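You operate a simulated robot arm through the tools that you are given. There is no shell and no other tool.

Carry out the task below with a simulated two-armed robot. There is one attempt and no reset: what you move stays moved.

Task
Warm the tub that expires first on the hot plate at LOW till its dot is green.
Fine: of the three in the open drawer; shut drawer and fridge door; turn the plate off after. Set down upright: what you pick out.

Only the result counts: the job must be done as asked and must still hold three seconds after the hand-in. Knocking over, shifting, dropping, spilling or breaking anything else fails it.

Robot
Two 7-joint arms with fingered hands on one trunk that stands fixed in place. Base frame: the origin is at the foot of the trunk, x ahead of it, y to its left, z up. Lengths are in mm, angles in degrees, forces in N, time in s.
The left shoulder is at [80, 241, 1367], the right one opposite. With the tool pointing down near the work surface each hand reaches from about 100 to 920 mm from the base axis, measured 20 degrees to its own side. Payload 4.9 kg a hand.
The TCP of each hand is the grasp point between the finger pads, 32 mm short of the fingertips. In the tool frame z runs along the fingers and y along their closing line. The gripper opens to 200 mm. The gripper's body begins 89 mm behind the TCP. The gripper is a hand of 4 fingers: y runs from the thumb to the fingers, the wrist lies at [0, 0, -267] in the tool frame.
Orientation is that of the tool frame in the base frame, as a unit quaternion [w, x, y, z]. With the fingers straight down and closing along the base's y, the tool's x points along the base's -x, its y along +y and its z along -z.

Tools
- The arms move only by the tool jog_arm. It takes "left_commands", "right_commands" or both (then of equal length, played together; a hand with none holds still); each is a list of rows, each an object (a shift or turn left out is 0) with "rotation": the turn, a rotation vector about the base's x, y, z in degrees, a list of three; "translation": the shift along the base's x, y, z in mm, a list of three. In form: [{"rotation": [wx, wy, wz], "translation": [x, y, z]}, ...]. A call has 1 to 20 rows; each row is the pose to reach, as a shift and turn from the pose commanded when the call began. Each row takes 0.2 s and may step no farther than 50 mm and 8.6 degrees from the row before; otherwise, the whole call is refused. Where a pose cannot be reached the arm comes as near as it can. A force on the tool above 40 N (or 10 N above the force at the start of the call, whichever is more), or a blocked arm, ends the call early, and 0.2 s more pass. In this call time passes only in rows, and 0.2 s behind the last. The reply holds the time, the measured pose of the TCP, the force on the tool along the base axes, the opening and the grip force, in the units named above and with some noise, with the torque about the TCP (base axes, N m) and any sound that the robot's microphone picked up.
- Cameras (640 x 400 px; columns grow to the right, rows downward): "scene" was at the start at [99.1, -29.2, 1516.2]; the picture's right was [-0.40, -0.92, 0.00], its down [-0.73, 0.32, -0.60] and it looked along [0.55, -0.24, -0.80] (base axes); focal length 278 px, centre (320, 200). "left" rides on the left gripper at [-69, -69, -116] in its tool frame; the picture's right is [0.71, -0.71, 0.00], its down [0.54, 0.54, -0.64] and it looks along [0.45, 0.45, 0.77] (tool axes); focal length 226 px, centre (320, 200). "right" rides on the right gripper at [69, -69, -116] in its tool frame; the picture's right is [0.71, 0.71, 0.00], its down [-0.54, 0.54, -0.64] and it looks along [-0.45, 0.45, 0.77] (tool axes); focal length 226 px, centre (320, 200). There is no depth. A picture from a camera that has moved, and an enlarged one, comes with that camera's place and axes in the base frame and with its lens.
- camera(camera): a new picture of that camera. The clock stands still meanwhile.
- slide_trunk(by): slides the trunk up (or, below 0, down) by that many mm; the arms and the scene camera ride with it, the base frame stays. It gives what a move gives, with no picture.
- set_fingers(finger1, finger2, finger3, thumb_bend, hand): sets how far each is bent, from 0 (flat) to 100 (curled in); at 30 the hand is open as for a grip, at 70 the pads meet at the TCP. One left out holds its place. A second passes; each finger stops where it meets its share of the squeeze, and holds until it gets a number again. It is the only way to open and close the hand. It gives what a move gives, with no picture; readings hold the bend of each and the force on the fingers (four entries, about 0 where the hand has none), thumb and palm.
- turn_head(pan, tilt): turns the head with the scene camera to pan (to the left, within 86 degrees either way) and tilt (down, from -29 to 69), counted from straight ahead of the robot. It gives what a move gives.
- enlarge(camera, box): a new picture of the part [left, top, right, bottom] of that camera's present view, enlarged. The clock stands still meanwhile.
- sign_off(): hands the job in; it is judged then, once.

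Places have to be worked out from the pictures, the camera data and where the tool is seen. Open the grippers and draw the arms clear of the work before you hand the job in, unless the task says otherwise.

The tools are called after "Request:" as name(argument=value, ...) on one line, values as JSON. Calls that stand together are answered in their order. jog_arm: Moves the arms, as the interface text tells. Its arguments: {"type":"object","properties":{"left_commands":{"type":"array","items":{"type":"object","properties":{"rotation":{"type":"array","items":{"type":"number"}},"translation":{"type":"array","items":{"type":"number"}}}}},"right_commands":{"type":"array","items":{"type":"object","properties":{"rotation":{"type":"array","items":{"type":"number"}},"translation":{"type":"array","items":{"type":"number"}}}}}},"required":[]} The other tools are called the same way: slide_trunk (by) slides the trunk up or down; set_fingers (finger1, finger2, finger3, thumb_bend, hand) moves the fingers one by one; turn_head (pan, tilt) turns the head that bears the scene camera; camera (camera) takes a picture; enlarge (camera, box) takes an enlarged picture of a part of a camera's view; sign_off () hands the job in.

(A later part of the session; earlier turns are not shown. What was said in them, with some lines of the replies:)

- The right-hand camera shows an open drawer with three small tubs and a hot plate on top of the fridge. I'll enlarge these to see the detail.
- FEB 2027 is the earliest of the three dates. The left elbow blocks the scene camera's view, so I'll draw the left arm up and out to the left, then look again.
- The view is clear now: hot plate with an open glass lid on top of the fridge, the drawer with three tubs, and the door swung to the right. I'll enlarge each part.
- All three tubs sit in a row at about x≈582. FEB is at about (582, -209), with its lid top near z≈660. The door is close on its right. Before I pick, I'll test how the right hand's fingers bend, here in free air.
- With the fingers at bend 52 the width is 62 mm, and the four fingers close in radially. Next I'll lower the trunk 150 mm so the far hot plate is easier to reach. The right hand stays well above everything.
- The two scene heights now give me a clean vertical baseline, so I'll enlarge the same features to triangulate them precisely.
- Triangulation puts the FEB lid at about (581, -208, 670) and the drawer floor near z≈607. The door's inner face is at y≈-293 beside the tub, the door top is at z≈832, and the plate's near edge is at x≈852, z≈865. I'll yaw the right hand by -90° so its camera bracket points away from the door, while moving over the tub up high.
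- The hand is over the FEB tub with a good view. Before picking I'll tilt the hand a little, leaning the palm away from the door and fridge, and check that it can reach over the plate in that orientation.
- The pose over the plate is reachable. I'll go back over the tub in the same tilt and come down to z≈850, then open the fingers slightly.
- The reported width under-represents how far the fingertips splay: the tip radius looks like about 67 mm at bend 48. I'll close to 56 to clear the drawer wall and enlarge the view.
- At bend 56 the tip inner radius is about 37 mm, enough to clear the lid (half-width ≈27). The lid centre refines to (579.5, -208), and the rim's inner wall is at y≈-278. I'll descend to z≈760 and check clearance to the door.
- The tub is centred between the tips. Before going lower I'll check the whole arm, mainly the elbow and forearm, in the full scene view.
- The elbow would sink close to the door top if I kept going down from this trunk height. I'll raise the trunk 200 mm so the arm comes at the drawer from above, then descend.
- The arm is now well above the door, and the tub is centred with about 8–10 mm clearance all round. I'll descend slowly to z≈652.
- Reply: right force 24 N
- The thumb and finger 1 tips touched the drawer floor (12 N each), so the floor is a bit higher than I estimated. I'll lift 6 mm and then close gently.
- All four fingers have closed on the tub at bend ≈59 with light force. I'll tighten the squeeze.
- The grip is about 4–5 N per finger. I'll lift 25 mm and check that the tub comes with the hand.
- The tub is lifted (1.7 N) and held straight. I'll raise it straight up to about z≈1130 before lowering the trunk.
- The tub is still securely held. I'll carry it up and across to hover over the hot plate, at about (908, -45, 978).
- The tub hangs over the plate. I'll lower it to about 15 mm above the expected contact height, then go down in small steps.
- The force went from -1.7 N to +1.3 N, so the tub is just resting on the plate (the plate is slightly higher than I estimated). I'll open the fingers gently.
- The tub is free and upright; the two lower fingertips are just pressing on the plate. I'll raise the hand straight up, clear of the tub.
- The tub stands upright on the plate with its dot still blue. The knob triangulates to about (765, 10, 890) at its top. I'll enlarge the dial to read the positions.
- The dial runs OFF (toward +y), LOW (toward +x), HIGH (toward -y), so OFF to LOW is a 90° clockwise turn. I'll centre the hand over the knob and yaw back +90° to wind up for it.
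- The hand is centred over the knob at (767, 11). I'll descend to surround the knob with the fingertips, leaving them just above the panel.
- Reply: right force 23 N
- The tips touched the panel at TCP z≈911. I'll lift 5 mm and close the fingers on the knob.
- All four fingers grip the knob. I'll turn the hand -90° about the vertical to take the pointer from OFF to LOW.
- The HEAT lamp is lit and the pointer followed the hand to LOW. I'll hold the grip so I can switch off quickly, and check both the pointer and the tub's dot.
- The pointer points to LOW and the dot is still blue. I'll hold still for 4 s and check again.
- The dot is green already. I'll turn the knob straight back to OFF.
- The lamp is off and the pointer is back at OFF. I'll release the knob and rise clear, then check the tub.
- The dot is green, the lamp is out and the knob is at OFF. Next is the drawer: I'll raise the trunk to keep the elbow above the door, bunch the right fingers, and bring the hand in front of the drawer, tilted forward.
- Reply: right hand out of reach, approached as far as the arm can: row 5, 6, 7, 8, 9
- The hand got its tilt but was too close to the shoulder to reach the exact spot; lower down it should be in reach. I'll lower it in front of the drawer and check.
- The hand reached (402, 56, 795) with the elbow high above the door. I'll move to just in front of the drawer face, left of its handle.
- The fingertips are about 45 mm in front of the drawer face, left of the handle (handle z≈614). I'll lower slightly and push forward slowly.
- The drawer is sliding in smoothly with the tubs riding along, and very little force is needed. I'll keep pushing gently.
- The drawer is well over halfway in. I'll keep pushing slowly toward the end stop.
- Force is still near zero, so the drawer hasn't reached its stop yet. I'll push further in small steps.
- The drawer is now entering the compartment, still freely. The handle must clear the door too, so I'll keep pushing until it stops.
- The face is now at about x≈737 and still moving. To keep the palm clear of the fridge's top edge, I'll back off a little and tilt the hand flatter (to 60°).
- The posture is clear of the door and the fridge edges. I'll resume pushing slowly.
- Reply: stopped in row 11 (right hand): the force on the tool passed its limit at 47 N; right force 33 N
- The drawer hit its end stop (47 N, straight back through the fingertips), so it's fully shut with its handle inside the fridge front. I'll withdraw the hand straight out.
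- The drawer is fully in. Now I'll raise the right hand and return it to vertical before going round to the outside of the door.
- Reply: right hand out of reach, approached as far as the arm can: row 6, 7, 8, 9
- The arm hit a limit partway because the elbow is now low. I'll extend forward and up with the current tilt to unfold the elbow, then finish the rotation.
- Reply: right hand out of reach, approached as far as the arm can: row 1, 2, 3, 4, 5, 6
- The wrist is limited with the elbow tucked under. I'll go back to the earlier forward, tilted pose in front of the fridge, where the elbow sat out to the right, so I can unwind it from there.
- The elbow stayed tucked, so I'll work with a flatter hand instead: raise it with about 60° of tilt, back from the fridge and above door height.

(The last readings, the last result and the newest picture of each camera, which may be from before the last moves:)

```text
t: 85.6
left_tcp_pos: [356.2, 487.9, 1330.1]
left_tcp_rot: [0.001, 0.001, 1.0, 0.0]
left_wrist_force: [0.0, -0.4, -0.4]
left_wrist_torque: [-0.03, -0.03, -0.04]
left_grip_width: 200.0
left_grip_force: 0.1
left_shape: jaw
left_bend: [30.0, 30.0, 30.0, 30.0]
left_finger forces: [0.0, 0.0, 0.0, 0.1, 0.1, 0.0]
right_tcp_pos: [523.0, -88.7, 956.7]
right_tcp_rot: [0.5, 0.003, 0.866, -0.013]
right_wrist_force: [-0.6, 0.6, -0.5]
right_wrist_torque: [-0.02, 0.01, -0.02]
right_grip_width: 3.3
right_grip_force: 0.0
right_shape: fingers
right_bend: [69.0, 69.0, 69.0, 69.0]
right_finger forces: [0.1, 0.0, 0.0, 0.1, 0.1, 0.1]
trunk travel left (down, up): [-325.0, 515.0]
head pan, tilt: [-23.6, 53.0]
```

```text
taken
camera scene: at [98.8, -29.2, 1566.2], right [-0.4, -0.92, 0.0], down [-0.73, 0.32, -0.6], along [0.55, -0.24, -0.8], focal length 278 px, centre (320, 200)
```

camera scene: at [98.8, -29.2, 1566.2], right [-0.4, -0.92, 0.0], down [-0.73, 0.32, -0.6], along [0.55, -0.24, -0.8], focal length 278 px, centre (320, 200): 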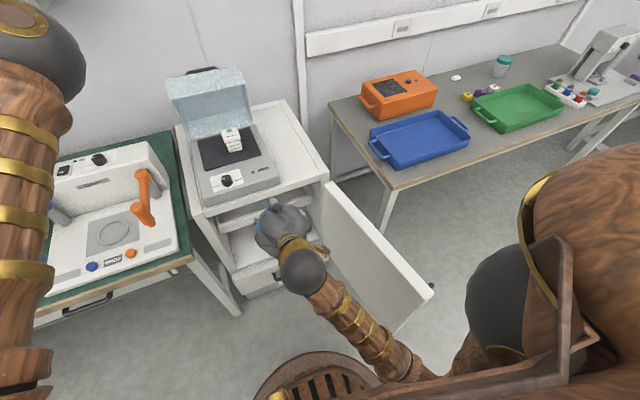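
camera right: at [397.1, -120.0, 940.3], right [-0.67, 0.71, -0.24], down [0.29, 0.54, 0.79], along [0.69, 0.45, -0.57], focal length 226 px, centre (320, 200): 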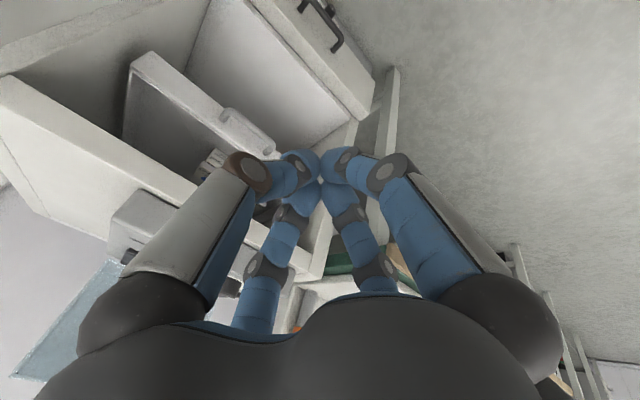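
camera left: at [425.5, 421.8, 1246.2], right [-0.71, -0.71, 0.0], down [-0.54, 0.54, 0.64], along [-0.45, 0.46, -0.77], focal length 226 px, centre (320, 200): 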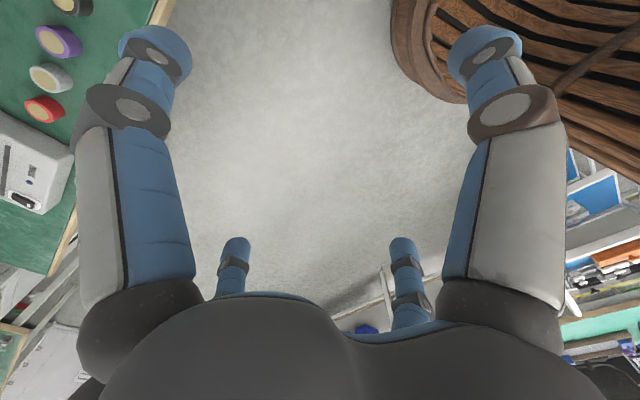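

Reached (523, -89, 957) with 60° tilt. Now I'll carry the hand over the door top to its outer side, yawing so the fingers point toward the door.

Request:
jog_arm(right_commands=[{"rotation": [0, 0, 5], "translation": [0, -35, 5]}, {"rotation": [0, 0, 10], "translation": [0, -70, 10]}, {"rotation": [0, 0, 16], "translation": [0, -105, 15]}, {"rotation": [0, 0, 22], "translation": [0, -145, 20]}, {"rotation": [0, 0, 28], "translation": [-5, -185, 20]}, {"rotation": [0, 0, 34], "translation": [-10, -225, 20]}, {"rotation": [0, 0, 40], "translation": [-20, -265, 20]}, {"rotation": [0, 0, 46], "translation": [-30, -305, 20]}, {"rotation": [0, 0, 52], "translation": [-40, -345, 20]}, {"rotation": [0, 0, 60], "translation": [-50, -385, 20]}])

Request:
camera(camera="scene")

Request:
camera(camera="right")

```text
t: 88.0
left_tcp_pos: [354.2, 487.9, 1331.8]
left_tcp_rot: [0.001, 0.001, 1.0, 0.0]
left_wrist_force: [-0.2, 0.2, -0.2]
left_wrist_torque: [0.03, -0.02, 0.01]
left_grip_width: 199.9
left_grip_force: 0.0
left_shape: jaw
left_bend: [30.0, 30.0, 30.0, 30.0]
left_finger forces: [0.0, 0.1, 0.1, 0.1, 0.0, 0.0]
right_tcp_pos: [583.0, -277.2, 1064.1]
right_tcp_rot: [0.487, -0.562, 0.594, 0.307]
right_wrist_force: [-0.4, -0.2, 1.0]
right_wrist_torque: [0.0, -0.01, -0.02]
right_grip_width: 3.5
right_grip_force: 0.0
right_shape: fingers
right_bend: [69.0, 69.0, 69.0, 69.0]
right_finger forces: [0.1, 0.1, 0.0, 0.0, 0.1, 0.0]
right hand out of reach, approached as far as the arm can: row 1, 2, 3, 4, 8, 9
trunk travel left (down, up): [-325.0, 515.0]
head pan, tilt: [-23.6, 53.0]
stopped in row 10 (right hand): the arm was blocked; the commanded pose is now the measured one
```

```text
taken
camera scene: at [96.7, -29.3, 1566.4], right [-0.4, -0.92, 0.0], down [-0.73, 0.32, -0.6], along [0.55, -0.24, -0.8], focal length 278 px, centre (320, 200)
```

scene: 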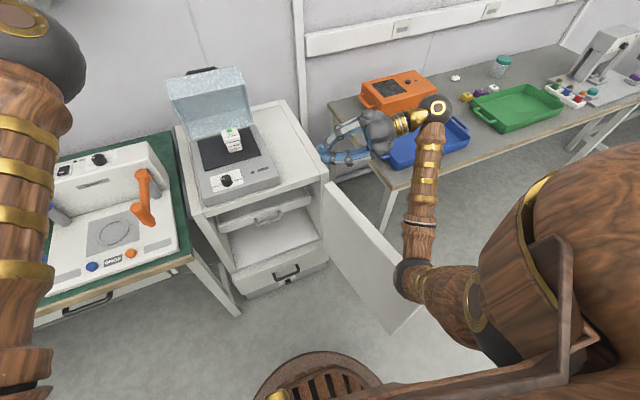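

```text
taken
camera right: at [629.5, -421.8, 1052.0], right [-0.61, -0.13, -0.78], down [-0.73, -0.29, 0.62], along [-0.31, 0.95, 0.08], focal length 226 px, centre (320, 200)
```

right: 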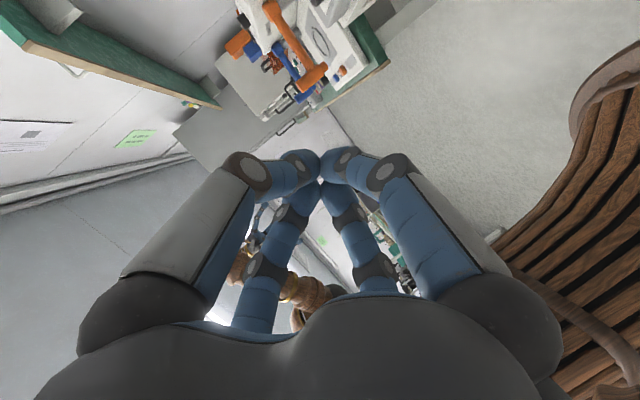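

The arm unfolded: the wrist is now to the right and the hand points left, clear above everything. I'll rotate the tool down to vertical while moving it to the outer side of the door.

Request:
jog_arm(right_commands=[{"rotation": [-7.8, 2, 0], "translation": [-12, -25, -5]}, {"rotation": [-15.5, 4, 0], "translation": [-25, -50, -12]}, {"rotation": [-23.3, 6, 0], "translation": [-40, -75, -20]}, {"rotation": [-31, 7.9, 0], "translation": [-55, -100, -30]}, {"rotation": [-38.8, 9.9, 0], "translation": [-70, -125, -45]}, {"rotation": [-46.5, 11.9, 0], "translation": [-85, -150, -60]}, {"rotation": [-54.3, 13.9, 0], "translation": [-100, -175, -75]}, {"rotation": [-62, 15.9, 0], "translation": [-115, -200, -90]}, {"rotation": [-67.8, 17.4, 0], "translation": [-130, -225, -104]}])

Request:
camera(camera="scene")

Request:
camera(camera="right")

```text
t: 90.0
left_tcp_pos: [355.7, 488.6, 1330.2]
left_tcp_rot: [0.0, 0.0, 1.0, 0.0]
left_wrist_force: [0.5, -0.1, 0.1]
left_wrist_torque: [0.01, -0.01, 0.01]
left_grip_width: 199.9
left_grip_force: 0.0
left_shape: jaw
left_bend: [30.0, 30.0, 30.0, 30.0]
left_finger forces: [0.0, 0.0, 0.0, 0.0, 0.0, 0.0]
right_tcp_pos: [454.4, -501.8, 958.9]
right_tcp_rot: [0.003, -0.686, 0.727, 0.002]
right_wrist_force: [-0.4, -0.2, 0.0]
right_wrist_torque: [0.0, 0.01, 0.0]
right_grip_width: 3.4
right_grip_force: 0.0
right_shape: fingers
right_bend: [69.0, 69.0, 69.0, 69.0]
right_finger forces: [0.0, 0.0, 0.0, 0.0, 0.0, 0.1]
trunk travel left (down, up): [-325.0, 515.0]
head pan, tilt: [-23.6, 53.0]
```

```text
taken
camera scene: at [98.3, -29.6, 1566.3], right [-0.4, -0.92, 0.0], down [-0.73, 0.32, -0.6], along [0.55, -0.24, -0.8], focal length 278 px, centre (320, 200)
```

scene: 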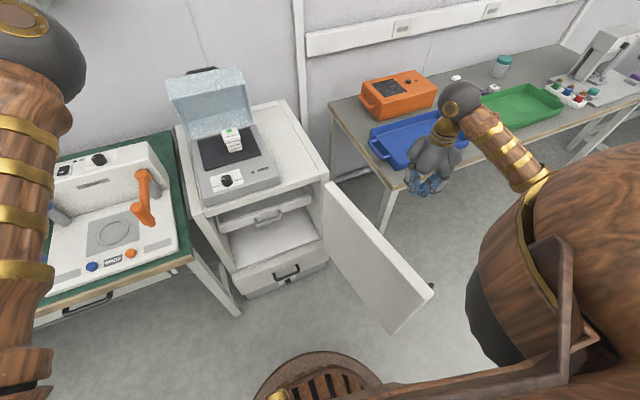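

```text
taken
camera right: at [519.5, -575.5, 1074.7], right [-0.75, -0.67, -0.01], down [-0.51, 0.57, 0.64], along [-0.43, 0.48, -0.76], focal length 226 px, centre (320, 200)
```

right: 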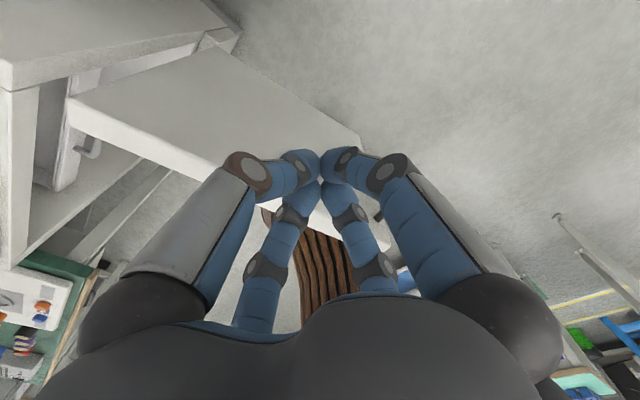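

The arm is well posed now: vertical at (454, -502, 959) with the elbow out right, on the outer side of the door. I'll descend so the bunched fingers sit beside the door's upper edge.

Request:
jog_arm(right_commands=[{"translation": [-15, 0, -35]}, {"translation": [-30, 5, -75]}, {"translation": [-42, 10, -115]}, {"translation": [-42, 15, -155]}])

Request:
camera(camera="scene")

Request:
camera(camera="right")

```text
t: 91.0
left_tcp_pos: [356.0, 488.6, 1330.8]
left_tcp_rot: [-0.001, 0.0, 1.0, 0.0]
left_wrist_force: [0.6, -0.5, -0.7]
left_wrist_torque: [0.0, -0.01, 0.02]
left_grip_width: 199.9
left_grip_force: 0.1
left_shape: jaw
left_bend: [30.0, 30.0, 30.0, 30.0]
left_finger forces: [0.0, 0.0, 0.1, 0.0, 0.0, 0.0]
right_tcp_pos: [412.2, -486.7, 802.9]
right_tcp_rot: [0.003, -0.686, 0.727, 0.002]
right_wrist_force: [0.1, 0.7, 0.2]
right_wrist_torque: [0.02, -0.01, 0.03]
right_grip_width: 3.3
right_grip_force: 0.1
right_shape: fingers
right_bend: [69.0, 69.0, 69.0, 69.0]
right_finger forces: [0.0, 0.0, 0.0, 0.0, 0.0, 0.1]
trunk travel left (down, up): [-325.0, 515.0]
head pan, tilt: [-23.6, 53.0]
```

```text
taken
camera scene: at [99.6, -29.7, 1566.2], right [-0.4, -0.92, 0.0], down [-0.73, 0.32, -0.6], along [0.55, -0.24, -0.8], focal length 278 px, centre (320, 200)
```

scene: 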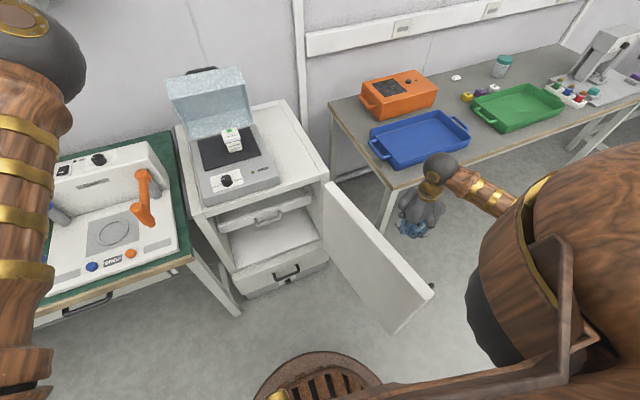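

```text
taken
camera right: at [476.8, -560.4, 919.0], right [-0.75, -0.67, -0.01], down [-0.51, 0.57, 0.65], along [-0.43, 0.48, -0.76], focal length 226 px, centre (320, 200)
```

right: 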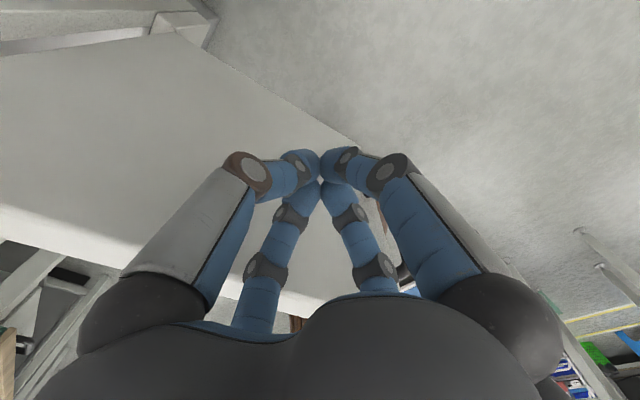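

The fingers are beside the outer face. I'll push the door along its arc around the hinge (near (675, -300)), slowly through the first part.

Request:
jog_arm(right_commands=[{"translation": [0, 20, 0]}, {"translation": [0, 40, 0]}, {"translation": [0, 60, 0]}, {"translation": [0, 75, 0]}, {"translation": [0, 88, 0]}, {"translation": [-1, 100, 0]}, {"translation": [-4, 112, 0]}, {"translation": [-7, 124, 0]}, {"translation": [-10, 136, 0]}, {"translation": [-12, 147, 0]}, {"translation": [-13, 159, 0]}, {"translation": [-14, 171, 0]}, {"translation": [-15, 183, 0]}, {"translation": [-15, 195, 0]}])

Request:
camera(camera="scene")

Request:
camera(camera="right")

```text
t: 94.0
left_tcp_pos: [356.3, 489.0, 1330.8]
left_tcp_rot: [-0.001, 0.001, 1.0, 0.0]
left_wrist_force: [0.1, -0.1, -0.5]
left_wrist_torque: [0.0, -0.02, -0.01]
left_grip_width: 199.9
left_grip_force: 0.1
left_shape: jaw
left_bend: [30.0, 30.0, 30.0, 30.0]
left_finger forces: [0.0, 0.1, 0.0, 0.1, 0.0, 0.0]
right_tcp_pos: [397.1, -290.1, 803.8]
right_tcp_rot: [0.002, -0.686, 0.727, 0.001]
right_wrist_force: [-0.3, 0.6, -0.8]
right_wrist_torque: [0.01, 0.05, -0.01]
right_grip_width: 3.5
right_grip_force: 0.1
right_shape: fingers
right_bend: [69.0, 69.0, 69.0, 69.0]
right_finger forces: [0.0, 0.1, 0.0, 0.0, 0.0, 0.0]
trunk travel left (down, up): [-325.0, 515.0]
head pan, tilt: [-23.6, 53.0]
```

```text
taken
camera scene: at [99.5, -28.7, 1566.2], right [-0.4, -0.92, 0.0], down [-0.73, 0.32, -0.6], along [0.55, -0.24, -0.8], focal length 278 px, centre (320, 200)
```

scene: 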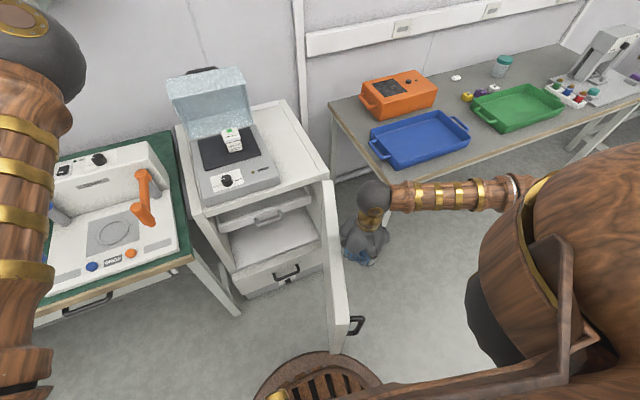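

```text
taken
camera right: at [462.1, -365.0, 919.7], right [-0.75, -0.67, -0.01], down [-0.51, 0.57, 0.65], along [-0.43, 0.48, -0.76], focal length 226 px, centre (320, 200)
```

right: 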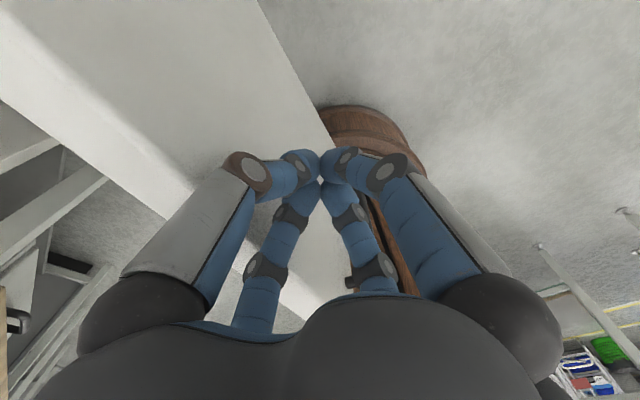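

The door is swinging smoothly (now about 20° along) with almost no force. I'll continue along the arc.

Request:
jog_arm(right_commands=[{"translation": [1, 12, 0]}, {"translation": [2, 24, 0]}, {"translation": [4, 35, 0]}, {"translation": [6, 47, 0]}, {"translation": [9, 59, 0]}, {"translation": [12, 71, 0]}, {"translation": [16, 83, 0]}, {"translation": [20, 94, 0]}, {"translation": [25, 105, 0]}, {"translation": [30, 116, 0]}, {"translation": [36, 127, 0]}, {"translation": [42, 137, 0]}, {"translation": [49, 147, 0]}, {"translation": [56, 157, 0]}, {"translation": [63, 167, 0]}, {"translation": [71, 176, 0]}, {"translation": [79, 185, 0]}, {"translation": [88, 193, 0]}, {"translation": [97, 201, 0]}, {"translation": [106, 209, 0]}])

Request:
camera(camera="scene")

Request:
camera(camera="right")

```text
t: 98.2
left_tcp_pos: [356.6, 490.7, 1330.2]
left_tcp_rot: [0.0, 0.001, 1.0, 0.0]
left_wrist_force: [0.1, -0.2, -0.5]
left_wrist_torque: [-0.02, -0.02, 0.0]
left_grip_width: 200.0
left_grip_force: 0.1
left_shape: jaw
left_bend: [30.0, 30.0, 30.0, 30.0]
left_finger forces: [0.0, 0.1, 0.0, 0.1, 0.0, 0.0]
right_tcp_pos: [505.1, -83.3, 803.3]
right_tcp_rot: [0.002, -0.686, 0.727, 0.001]
right_wrist_force: [0.9, -0.1, 1.2]
right_wrist_torque: [-0.01, -0.02, -0.03]
right_grip_width: 3.4
right_grip_force: 0.0
right_shape: fingers
right_bend: [69.0, 69.0, 69.0, 69.0]
right_finger forces: [0.1, 0.0, 0.0, 0.0, 0.1, 0.0]
trunk travel left (down, up): [-325.0, 515.0]
head pan, tilt: [-23.6, 53.0]
```

```text
taken
camera scene: at [99.5, -28.6, 1566.2], right [-0.4, -0.92, 0.0], down [-0.73, 0.32, -0.6], along [0.55, -0.24, -0.8], focal length 278 px, centre (320, 200)
```

scene: 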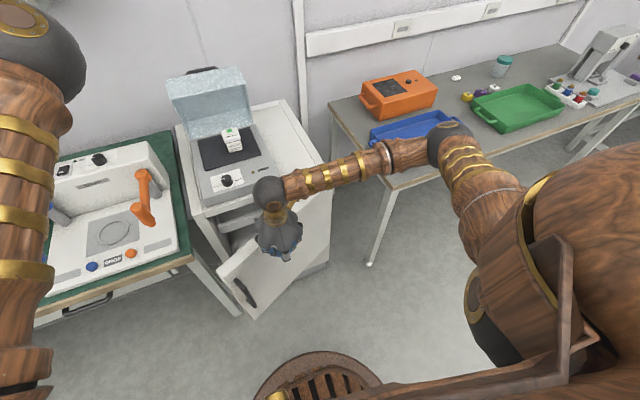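

```text
taken
camera right: at [568.4, -156.6, 919.6], right [-0.75, -0.67, -0.01], down [-0.51, 0.57, 0.65], along [-0.43, 0.48, -0.76], focal length 226 px, centre (320, 200)
```

right: 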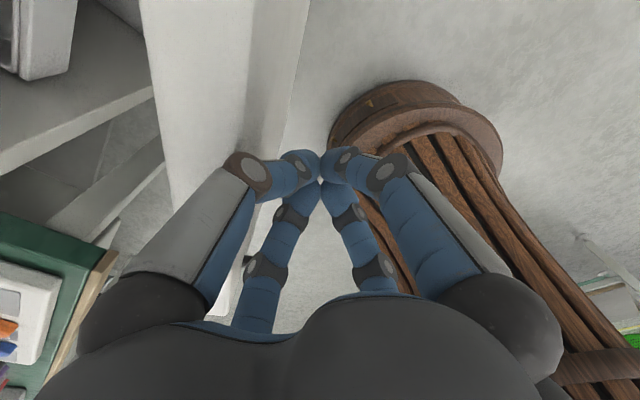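

The door is nearly closed (about 20° left). I'll continue toward the fridge front in smaller steps.

Request:
jog_arm(right_commands=[{"translation": [9, 7, 0]}, {"translation": [18, 14, 0]}, {"translation": [28, 21, 0]}, {"translation": [38, 28, 0]}, {"translation": [47, 32, 0]}, {"translation": [56, 36, 0]}, {"translation": [64, 40, 0]}, {"translation": [72, 43, 0]}])

Request:
camera(camera="scene")

Request:
camera(camera="right")

```text
t: 100.0
left_tcp_pos: [357.2, 489.8, 1330.6]
left_tcp_rot: [-0.001, 0.001, 1.0, 0.0]
left_wrist_force: [-0.2, -0.3, 1.0]
left_wrist_torque: [-0.01, 0.01, -0.03]
left_grip_width: 200.0
left_grip_force: 0.1
left_shape: jaw
left_bend: [30.0, 30.0, 30.0, 30.0]
left_finger forces: [0.0, 0.0, 0.0, 0.1, 0.1, 0.0]
right_tcp_pos: [576.2, -40.5, 803.1]
right_tcp_rot: [0.003, -0.686, 0.727, 0.002]
right_wrist_force: [0.4, -0.1, 0.4]
right_wrist_torque: [0.02, 0.01, 0.0]
right_grip_width: 3.4
right_grip_force: 0.0
right_shape: fingers
right_bend: [69.0, 69.0, 69.0, 69.0]
right_finger forces: [0.1, 0.1, 0.0, 0.1, 0.1, 0.0]
trunk travel left (down, up): [-325.0, 515.0]
head pan, tilt: [-23.6, 53.0]
```

```text
taken
camera scene: at [99.4, -28.8, 1566.2], right [-0.4, -0.92, 0.0], down [-0.73, 0.32, -0.6], along [0.55, -0.24, -0.8], focal length 278 px, centre (320, 200)
```

scene: 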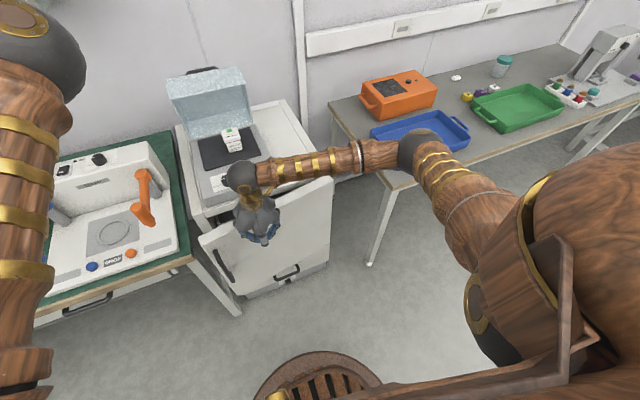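

```text
taken
camera right: at [640.8, -113.8, 918.9], right [-0.75, -0.67, -0.01], down [-0.51, 0.57, 0.65], along [-0.43, 0.48, -0.76], focal length 226 px, centre (320, 200)
```

right: 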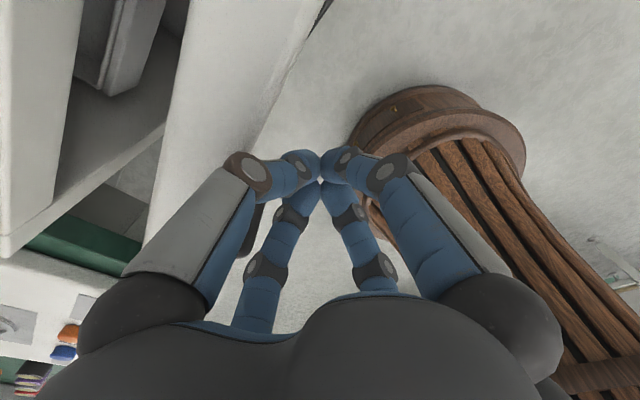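

The remaining gap is about 10°. I'll push the last stretch in small steps until it seats.

Request:
jog_arm(right_commands=[{"translation": [6, 3, 0]}, {"translation": [12, 5, 0]}, {"translation": [18, 7, 0]}, {"translation": [24, 9, 0]}, {"translation": [30, 10, 0]}, {"translation": [35, 11, 0]}, {"translation": [40, 12, 0]}])

Request:
enlarge(camera="scene", box=[160, 120, 360, 320])

Request:
camera(camera="right")

```text
t: 101.6
left_tcp_pos: [356.5, 489.6, 1329.4]
left_tcp_rot: [0.001, 0.001, 1.0, 0.0]
left_wrist_force: [-0.9, -1.4, 0.2]
left_wrist_torque: [-0.03, -0.01, 0.02]
left_grip_width: 199.9
left_grip_force: 0.1
left_shape: jaw
left_bend: [30.0, 30.0, 30.0, 30.0]
left_finger forces: [0.0, 0.0, 0.0, 0.0, 0.0, 0.1]
right_tcp_pos: [615.4, -28.1, 803.6]
right_tcp_rot: [0.003, -0.686, 0.727, 0.001]
right_wrist_force: [1.0, 0.4, -0.2]
right_wrist_torque: [-0.03, 0.03, 0.0]
right_grip_width: 3.2
right_grip_force: 0.1
right_shape: fingers
right_bend: [69.0, 69.0, 69.0, 69.0]
right_finger forces: [0.0, 0.1, 0.1, 0.0, 0.0, 0.0]
trunk travel left (down, up): [-325.0, 515.0]
head pan, tilt: [-23.6, 53.0]
```

```text
2.00 times, centred on (260, 220) of scene
camera zoom: at [99.3, -28.8, 1566.2], right [-0.4, -0.92, 0.0], down [-0.73, 0.32, -0.6], along [0.55, -0.24, -0.8], focal length 556 px, centre (440, 160)
```

zoom: 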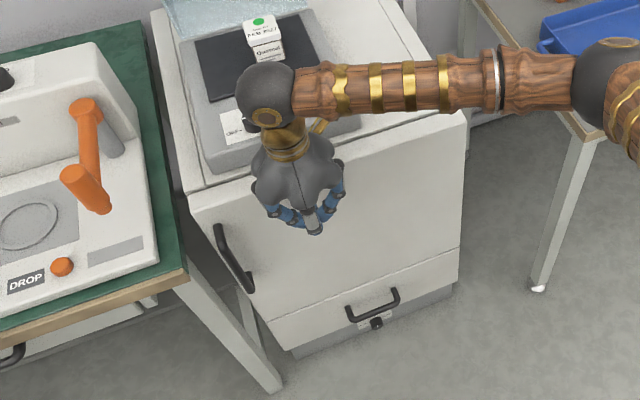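

```text
taken
camera right: at [681.0, -101.6, 919.8], right [-0.75, -0.67, -0.01], down [-0.51, 0.57, 0.65], along [-0.43, 0.48, -0.76], focal length 226 px, centre (320, 200)
```

right: 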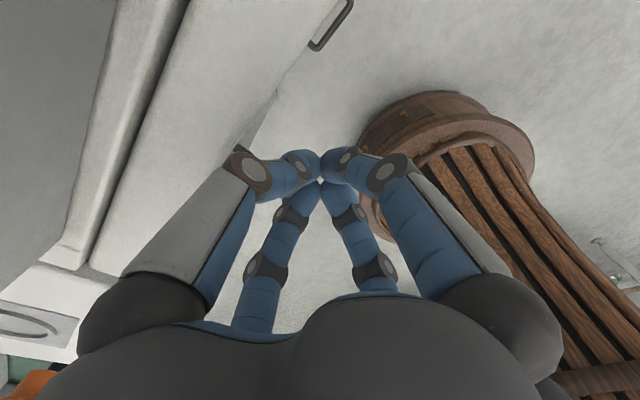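

The door looks almost flush and there's no force yet. I'll push a bit more in 3 mm steps until I feel it seat.

Request:
jog_arm(right_commands=[{"translation": [3, 1, 0]}, {"translation": [6, 1, 0]}, {"translation": [9, 2, 0]}, {"translation": [12, 2, 0]}])

Request:
enlarge(camera="scene", box=[180, 150, 340, 300])

Request:
camera(camera="right")

```text
t: 102.6
left_tcp_pos: [355.3, 488.7, 1330.0]
left_tcp_rot: [0.0, 0.001, 1.0, 0.0]
left_wrist_force: [0.0, 0.5, 0.4]
left_wrist_torque: [0.0, -0.04, 0.04]
left_grip_width: 199.8
left_grip_force: 0.1
left_shape: jaw
left_bend: [30.0, 30.0, 30.0, 30.0]
left_finger forces: [0.1, 0.0, 0.0, 0.0, 0.0, 0.1]
right_tcp_pos: [627.4, -24.6, 802.3]
right_tcp_rot: [0.004, -0.687, 0.727, 0.003]
right_wrist_force: [0.1, 0.5, -0.2]
right_wrist_torque: [-0.01, -0.01, 0.02]
right_grip_width: 3.1
right_grip_force: 0.1
right_shape: fingers
right_bend: [69.0, 69.0, 69.0, 69.0]
right_finger forces: [0.0, 0.1, 0.0, 0.1, 0.0, 0.1]
trunk travel left (down, up): [-325.0, 515.0]
head pan, tilt: [-23.6, 53.0]
```

```text
2.67 times, centred on (260, 225) of scene
camera zoom: at [99.2, -28.9, 1566.2], right [-0.4, -0.92, 0.0], down [-0.73, 0.32, -0.6], along [0.55, -0.24, -0.8], focal length 741 px, centre (480, 133)
```

zoom: 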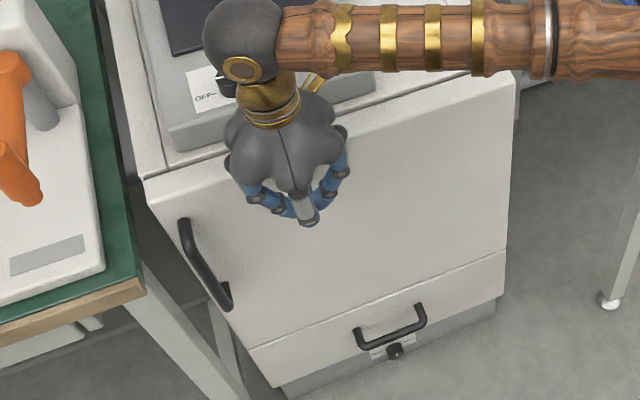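

```text
taken
camera right: at [692.2, -99.5, 919.3], right [-0.75, -0.67, -0.01], down [-0.51, 0.57, 0.65], along [-0.43, 0.48, -0.76], focal length 226 px, centre (320, 200)
```

right: 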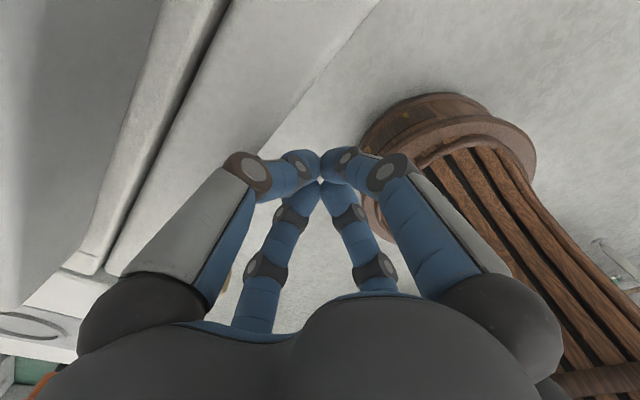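

Still no resistance. I'll push another 12 mm in small steps.

Request:
jog_arm(right_commands=[{"translation": [3, 0, 0]}, {"translation": [6, 0, 0]}, {"translation": [9, 0, 0]}, {"translation": [12, 0, 0]}])

Request:
enlarge(camera="scene", box=[180, 150, 340, 300])

Request:
camera(camera="right")

```text
t: 103.6
left_tcp_pos: [352.2, 488.8, 1331.9]
left_tcp_rot: [0.001, 0.001, 1.0, 0.0]
left_wrist_force: [-0.5, -0.1, -0.4]
left_wrist_torque: [0.03, 0.05, 0.03]
left_grip_width: 200.2
left_grip_force: 0.1
left_shape: jaw
left_bend: [30.0, 30.0, 30.0, 30.0]
left_finger forces: [0.0, 0.0, 0.1, 0.1, 0.1, 0.1]
right_tcp_pos: [637.0, -24.4, 804.6]
right_tcp_rot: [0.003, -0.687, 0.727, 0.001]
right_wrist_force: [-22.9, -1.0, 8.5]
right_wrist_torque: [0.0, -0.61, -0.09]
right_grip_width: 1.3
right_grip_force: 12.1
right_shape: fingers
right_bend: [68.0, 68.0, 68.0, 70.0]
right_finger forces: [0.1, 0.0, 0.0, 0.1, 23.1, 0.1]
trunk travel left (down, up): [-325.0, 515.0]
head pan, tilt: [-23.6, 53.0]
```

```text
2.67 times, centred on (260, 225) of scene
camera zoom: at [94.9, -29.1, 1566.6], right [-0.4, -0.92, 0.0], down [-0.73, 0.32, -0.6], along [0.55, -0.24, -0.8], focal length 741 px, centre (480, 133)
```

zoom: 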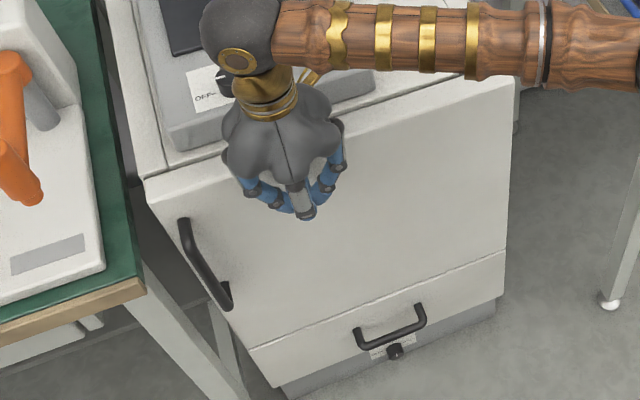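

```text
taken
camera right: at [700.8, -99.3, 921.2], right [-0.75, -0.67, -0.01], down [-0.51, 0.57, 0.65], along [-0.43, 0.48, -0.76], focal length 226 px, centre (320, 200)
```

right: 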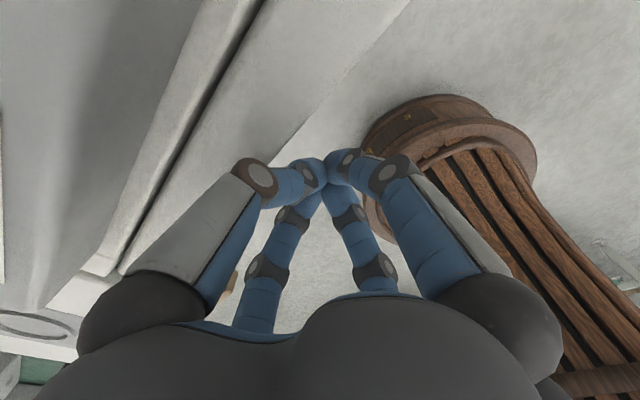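

At x≈637 the push met firm resistance (23 N) and the door looks flush, matching the expected closed face near x≈660. I'll back the hand off and check that the door stays shut.

Request:
jog_arm(right_commands=[{"translation": [-8, 0, 0]}, {"translation": [-30, 0, 0]}, {"translation": [-65, -10, 10]}, {"translation": [-105, -30, 40]}, {"translation": [-140, -50, 75]}, {"translation": [-165, -80, 110]}, {"translation": [-180, -115, 140]}, {"translation": [-190, -150, 170]}, {"translation": [-200, -190, 190]}, {"translation": [-200, -230, 200]}])

Request:
camera(camera="scene")

Request:
enlarge(camera="scene", box=[160, 90, 360, 320])

Request:
enlarge(camera="scene", box=[180, 110, 270, 200])

```text
refused: row 4 steps farther than a row can; nothing moved
```

```text
taken
camera scene: at [94.9, -29.1, 1566.6], right [-0.4, -0.92, 0.0], down [-0.73, 0.32, -0.6], along [0.55, -0.24, -0.8], focal length 278 px, centre (320, 200)
```

scene: 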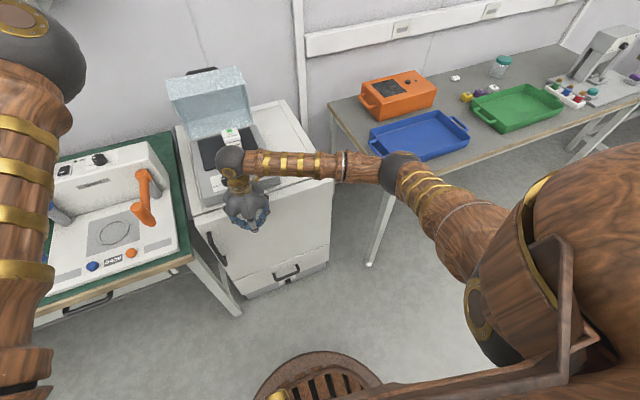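

```text
1.74 times, centred on (260, 205) of scene
camera zoom: at [94.9, -29.1, 1566.6], right [-0.4, -0.92, 0.0], down [-0.73, 0.32, -0.6], along [0.55, -0.24, -0.8], focal length 484 px, centre (424, 191)
```

zoom: 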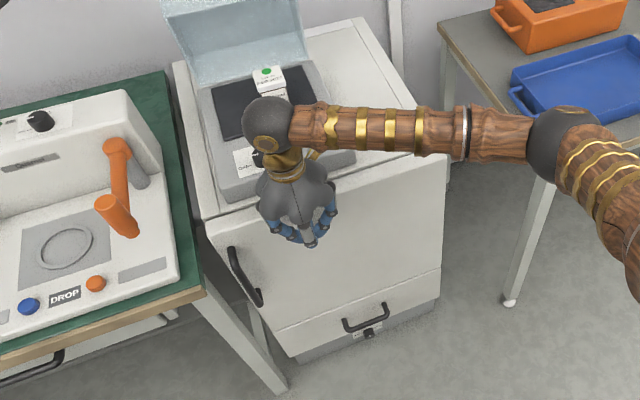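

```text
4.44 times, centred on (225, 155) of scene
camera zoom: at [94.9, -29.1, 1566.6], right [-0.4, -0.92, 0.0], down [-0.73, 0.32, -0.6], along [0.55, -0.24, -0.8], focal length 1236 px, centre (742, 400)
```

zoom: 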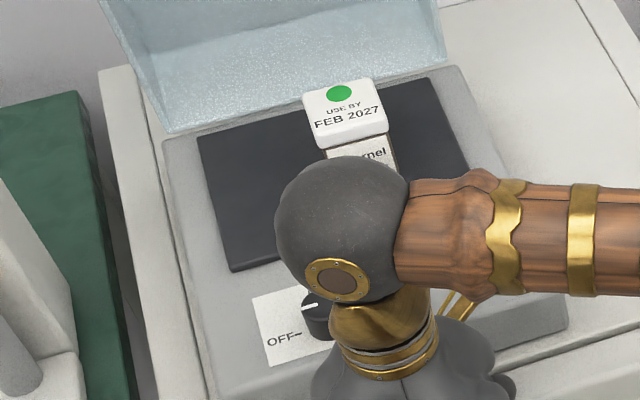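

One row was too long, so nothing moved. I'll repeat the retreat with smaller steps.

Request:
jog_arm(right_commands=[{"translation": [-8, 0, 0]}, {"translation": [-30, 0, 0]}, {"translation": [-60, -5, 10]}, {"translation": [-90, -20, 30]}, {"translation": [-120, -40, 55]}, {"translation": [-145, -60, 85]}, {"translation": [-165, -85, 115]}, {"translation": [-180, -115, 145]}, {"translation": [-190, -150, 170]}, {"translation": [-195, -190, 185]}, {"translation": [-200, -230, 195]}])

Request:
camera(camera="scene")

Request:
enlarge(camera="scene", box=[160, 90, 360, 320])

Request:
enlarge(camera="scene", box=[180, 110, 270, 200])

```text
t: 106.0
left_tcp_pos: [354.8, 487.7, 1331.5]
left_tcp_rot: [0.0, 0.001, 1.0, 0.0]
left_wrist_force: [0.2, 0.1, 0.3]
left_wrist_torque: [0.04, -0.04, 0.03]
left_grip_width: 199.9
left_grip_force: 0.1
left_shape: jaw
left_bend: [30.0, 30.0, 30.0, 30.0]
left_finger forces: [0.0, 0.0, 0.0, 0.1, 0.1, 0.0]
right_tcp_pos: [440.2, -256.0, 998.1]
right_tcp_rot: [0.005, -0.687, 0.727, 0.001]
right_wrist_force: [-0.5, 0.0, 0.1]
right_wrist_torque: [0.01, -0.01, -0.02]
right_grip_width: 3.0
right_grip_force: 0.0
right_shape: fingers
right_bend: [68.0, 69.0, 68.0, 69.0]
right_finger forces: [0.0, 0.1, 0.0, 0.1, 0.1, 0.0]
trunk travel left (down, up): [-325.0, 515.0]
head pan, tilt: [-23.6, 53.0]
```

```text
taken
camera scene: at [97.5, -30.7, 1566.3], right [-0.4, -0.92, 0.0], down [-0.73, 0.32, -0.6], along [0.55, -0.24, -0.8], focal length 278 px, centre (320, 200)
```

scene: 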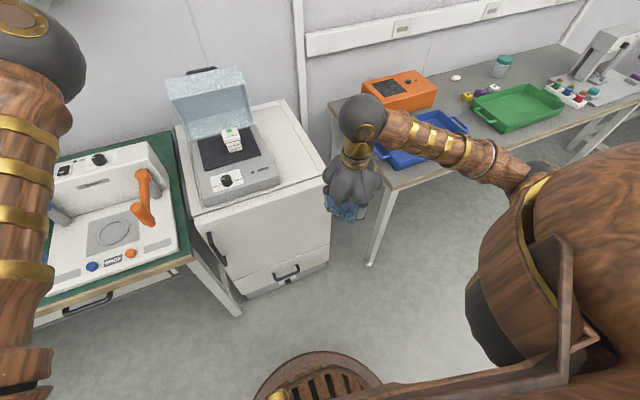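

```text
1.74 times, centred on (260, 205) of scene
camera zoom: at [97.5, -30.7, 1566.3], right [-0.4, -0.92, 0.0], down [-0.73, 0.32, -0.6], along [0.55, -0.24, -0.8], focal length 484 px, centre (424, 191)
```

zoom: 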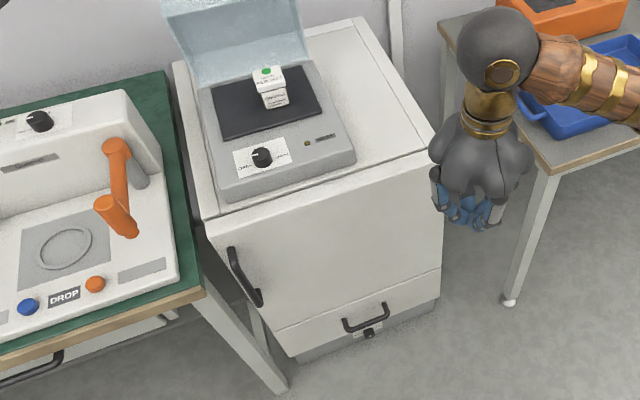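

```text
4.44 times, centred on (225, 155) of scene
camera zoom: at [97.5, -30.7, 1566.3], right [-0.4, -0.92, 0.0], down [-0.73, 0.32, -0.6], along [0.55, -0.24, -0.8], focal length 1236 px, centre (742, 400)
```

zoom: 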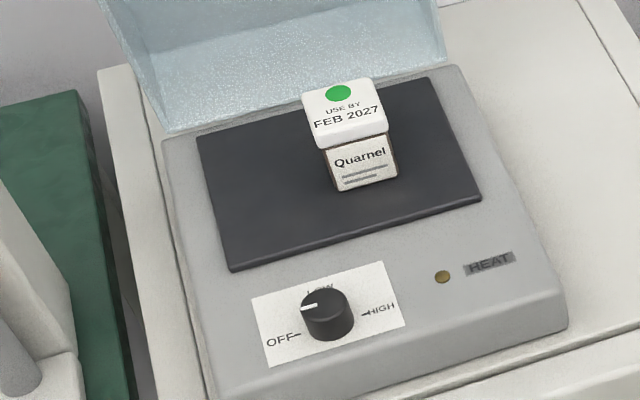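

The door stayed shut, the lamp is off, the knob is at OFF, and the FEB tub is upright with a green dot. I'll take a close look at the door seam to confirm it's fully closed.

Request:
enlarge(camera="scene", box=[185, 140, 345, 260])

Request:
camera(camera="right")

```text
3.33 times, centred on (265, 200) of scene
camera zoom: at [97.5, -30.7, 1566.3], right [-0.4, -0.92, 0.0], down [-0.73, 0.32, -0.6], along [0.55, -0.24, -0.8], focal length 927 px, centre (503, 200)
```

zoom: 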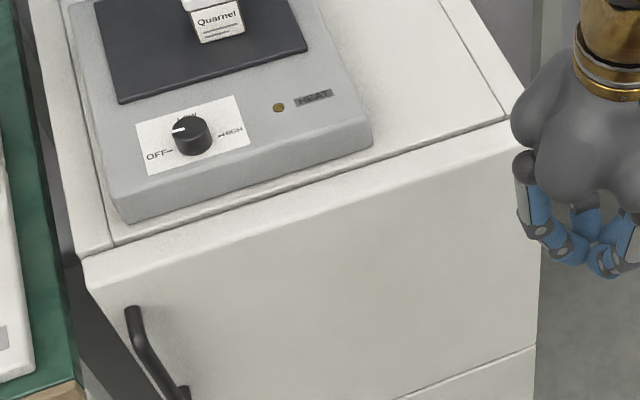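

```text
taken
camera right: at [504.1, -331.1, 1114.8], right [-0.75, -0.67, -0.01], down [-0.51, 0.57, 0.65], along [-0.43, 0.49, -0.76], focal length 226 px, centre (320, 200)
```

right: 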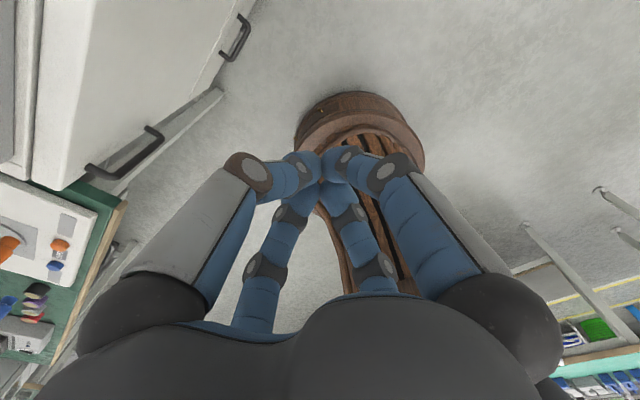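

The seam is even and the door is flush. I'll open the right hand and draw it a bit further up and away before handing in.

Request:
set_fingers(hand="right", finger1=30, finger2=30, finger3=30, thumb_bend=30)

Request:
jog_arm(right_commands=[{"translation": [-10, -30, 20]}, {"translation": [-20, -60, 45]}, {"translation": [-20, -90, 75]}, {"translation": [-20, -120, 105]}])

Request:
camera(camera="scene")

Request:
enlarge(camera="scene", box=[160, 90, 360, 320])

```text
t: 107.0
left_tcp_pos: [356.4, 489.4, 1331.9]
left_tcp_rot: [0.0, 0.0, 1.0, 0.0]
left_wrist_force: [0.4, -0.4, 0.4]
left_wrist_torque: [0.0, -0.01, 0.0]
left_grip_width: 200.1
left_grip_force: 0.0
left_shape: jaw
left_bend: [30.0, 30.0, 30.0, 30.0]
left_finger forces: [0.0, 0.0, 0.0, 0.0, 0.1, 0.0]
right_tcp_pos: [440.8, -255.1, 998.1]
right_tcp_rot: [0.002, -0.687, 0.727, 0.002]
right_wrist_force: [0.1, -0.1, 0.6]
right_wrist_torque: [-0.02, -0.01, 0.0]
right_grip_width: 139.7
right_grip_force: 0.0
right_shape: fingers
right_bend: [30.0, 30.0, 30.0, 30.0]
right_finger forces: [0.0, 0.1, 0.0, 0.1, 0.0, 0.0]
trunk travel left (down, up): [-325.0, 515.0]
head pan, tilt: [-23.6, 53.0]
```

```text
t: 108.0
left_tcp_pos: [354.3, 488.1, 1331.2]
left_tcp_rot: [0.001, 0.0, 1.0, 0.0]
left_wrist_force: [-0.7, 0.0, 0.2]
left_wrist_torque: [0.0, -0.01, -0.01]
left_grip_width: 200.1
left_grip_force: 0.1
left_shape: jaw
left_bend: [30.0, 30.0, 30.0, 30.0]
left_finger forces: [0.1, 0.0, 0.0, 0.1, 0.0, 0.1]
right_tcp_pos: [418.1, -376.0, 1103.7]
right_tcp_rot: [0.004, -0.687, 0.727, 0.002]
right_wrist_force: [-0.3, -0.1, 0.5]
right_wrist_torque: [0.0, 0.0, 0.0]
right_grip_width: 140.1
right_grip_force: 0.1
right_shape: fingers
right_bend: [30.0, 30.0, 30.0, 30.0]
right_finger forces: [0.0, 0.0, 0.0, 0.0, 0.0, 0.0]
trunk travel left (down, up): [-325.0, 515.0]
head pan, tilt: [-23.6, 53.0]
```

```text
taken
camera scene: at [97.6, -29.9, 1566.2], right [-0.4, -0.92, 0.0], down [-0.73, 0.32, -0.6], along [0.55, -0.24, -0.8], focal length 278 px, centre (320, 200)
```

scene: 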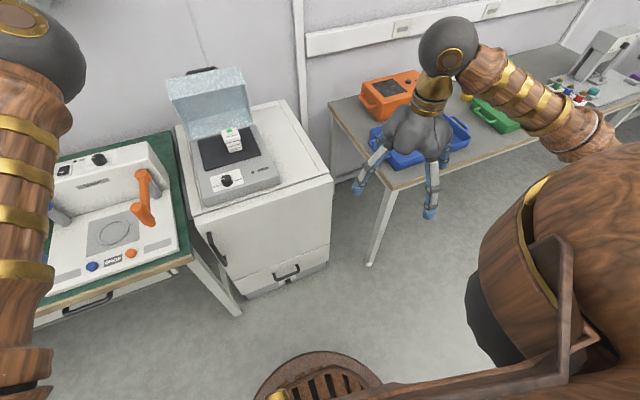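

```text
1.74 times, centred on (260, 205) of scene
camera zoom: at [97.6, -29.9, 1566.2], right [-0.4, -0.92, 0.0], down [-0.73, 0.32, -0.6], along [0.55, -0.24, -0.8], focal length 484 px, centre (424, 191)
```

zoom: 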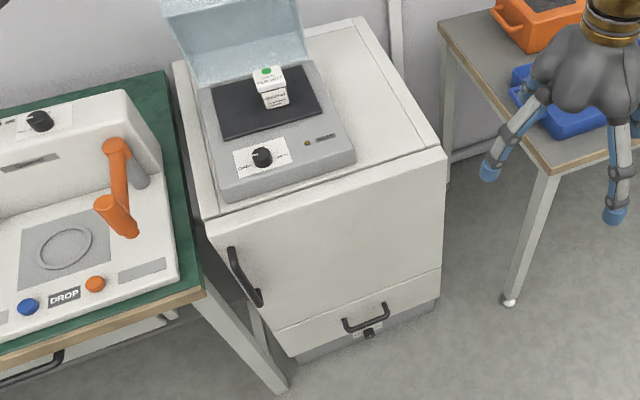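

The FEB 2027 tub is upright on the plate with a green dot, and the plate is off. The drawer and fridge door are shut, and both hands are open and clear. I'll hand the job in.

Request:
sign_off()

```text
The job is handed in.
```

The FEB 2027 tub, the first of the three to expire, was warmed on the hot plate at LOW until its dot turned green. I handed the job in; no verdict came back.

- **Tub:** it stands upright on the plate with its dot still green. I left it there after warming.
- **Hot plate:** the knob is back at OFF and the HEAT lamp is out. Its glass lid was open at the start and I left it open.
- **Drawer:** I pushed it in to its end stop. The JUN and JUL tubs were upright each time I could see them on the way in, but they can't be seen now that the door is shut.
- **Fridge door:** it is shut. It met firm resistance when I pushed it home and stayed flush with an even seam after I backed off.
- **Hands:** both are open and clear of the work.

While I was moving the right arm round to the door, the robot stopped one motion because the arm was blocked. I saw nothing touched or displaced in the pictures afterwards.
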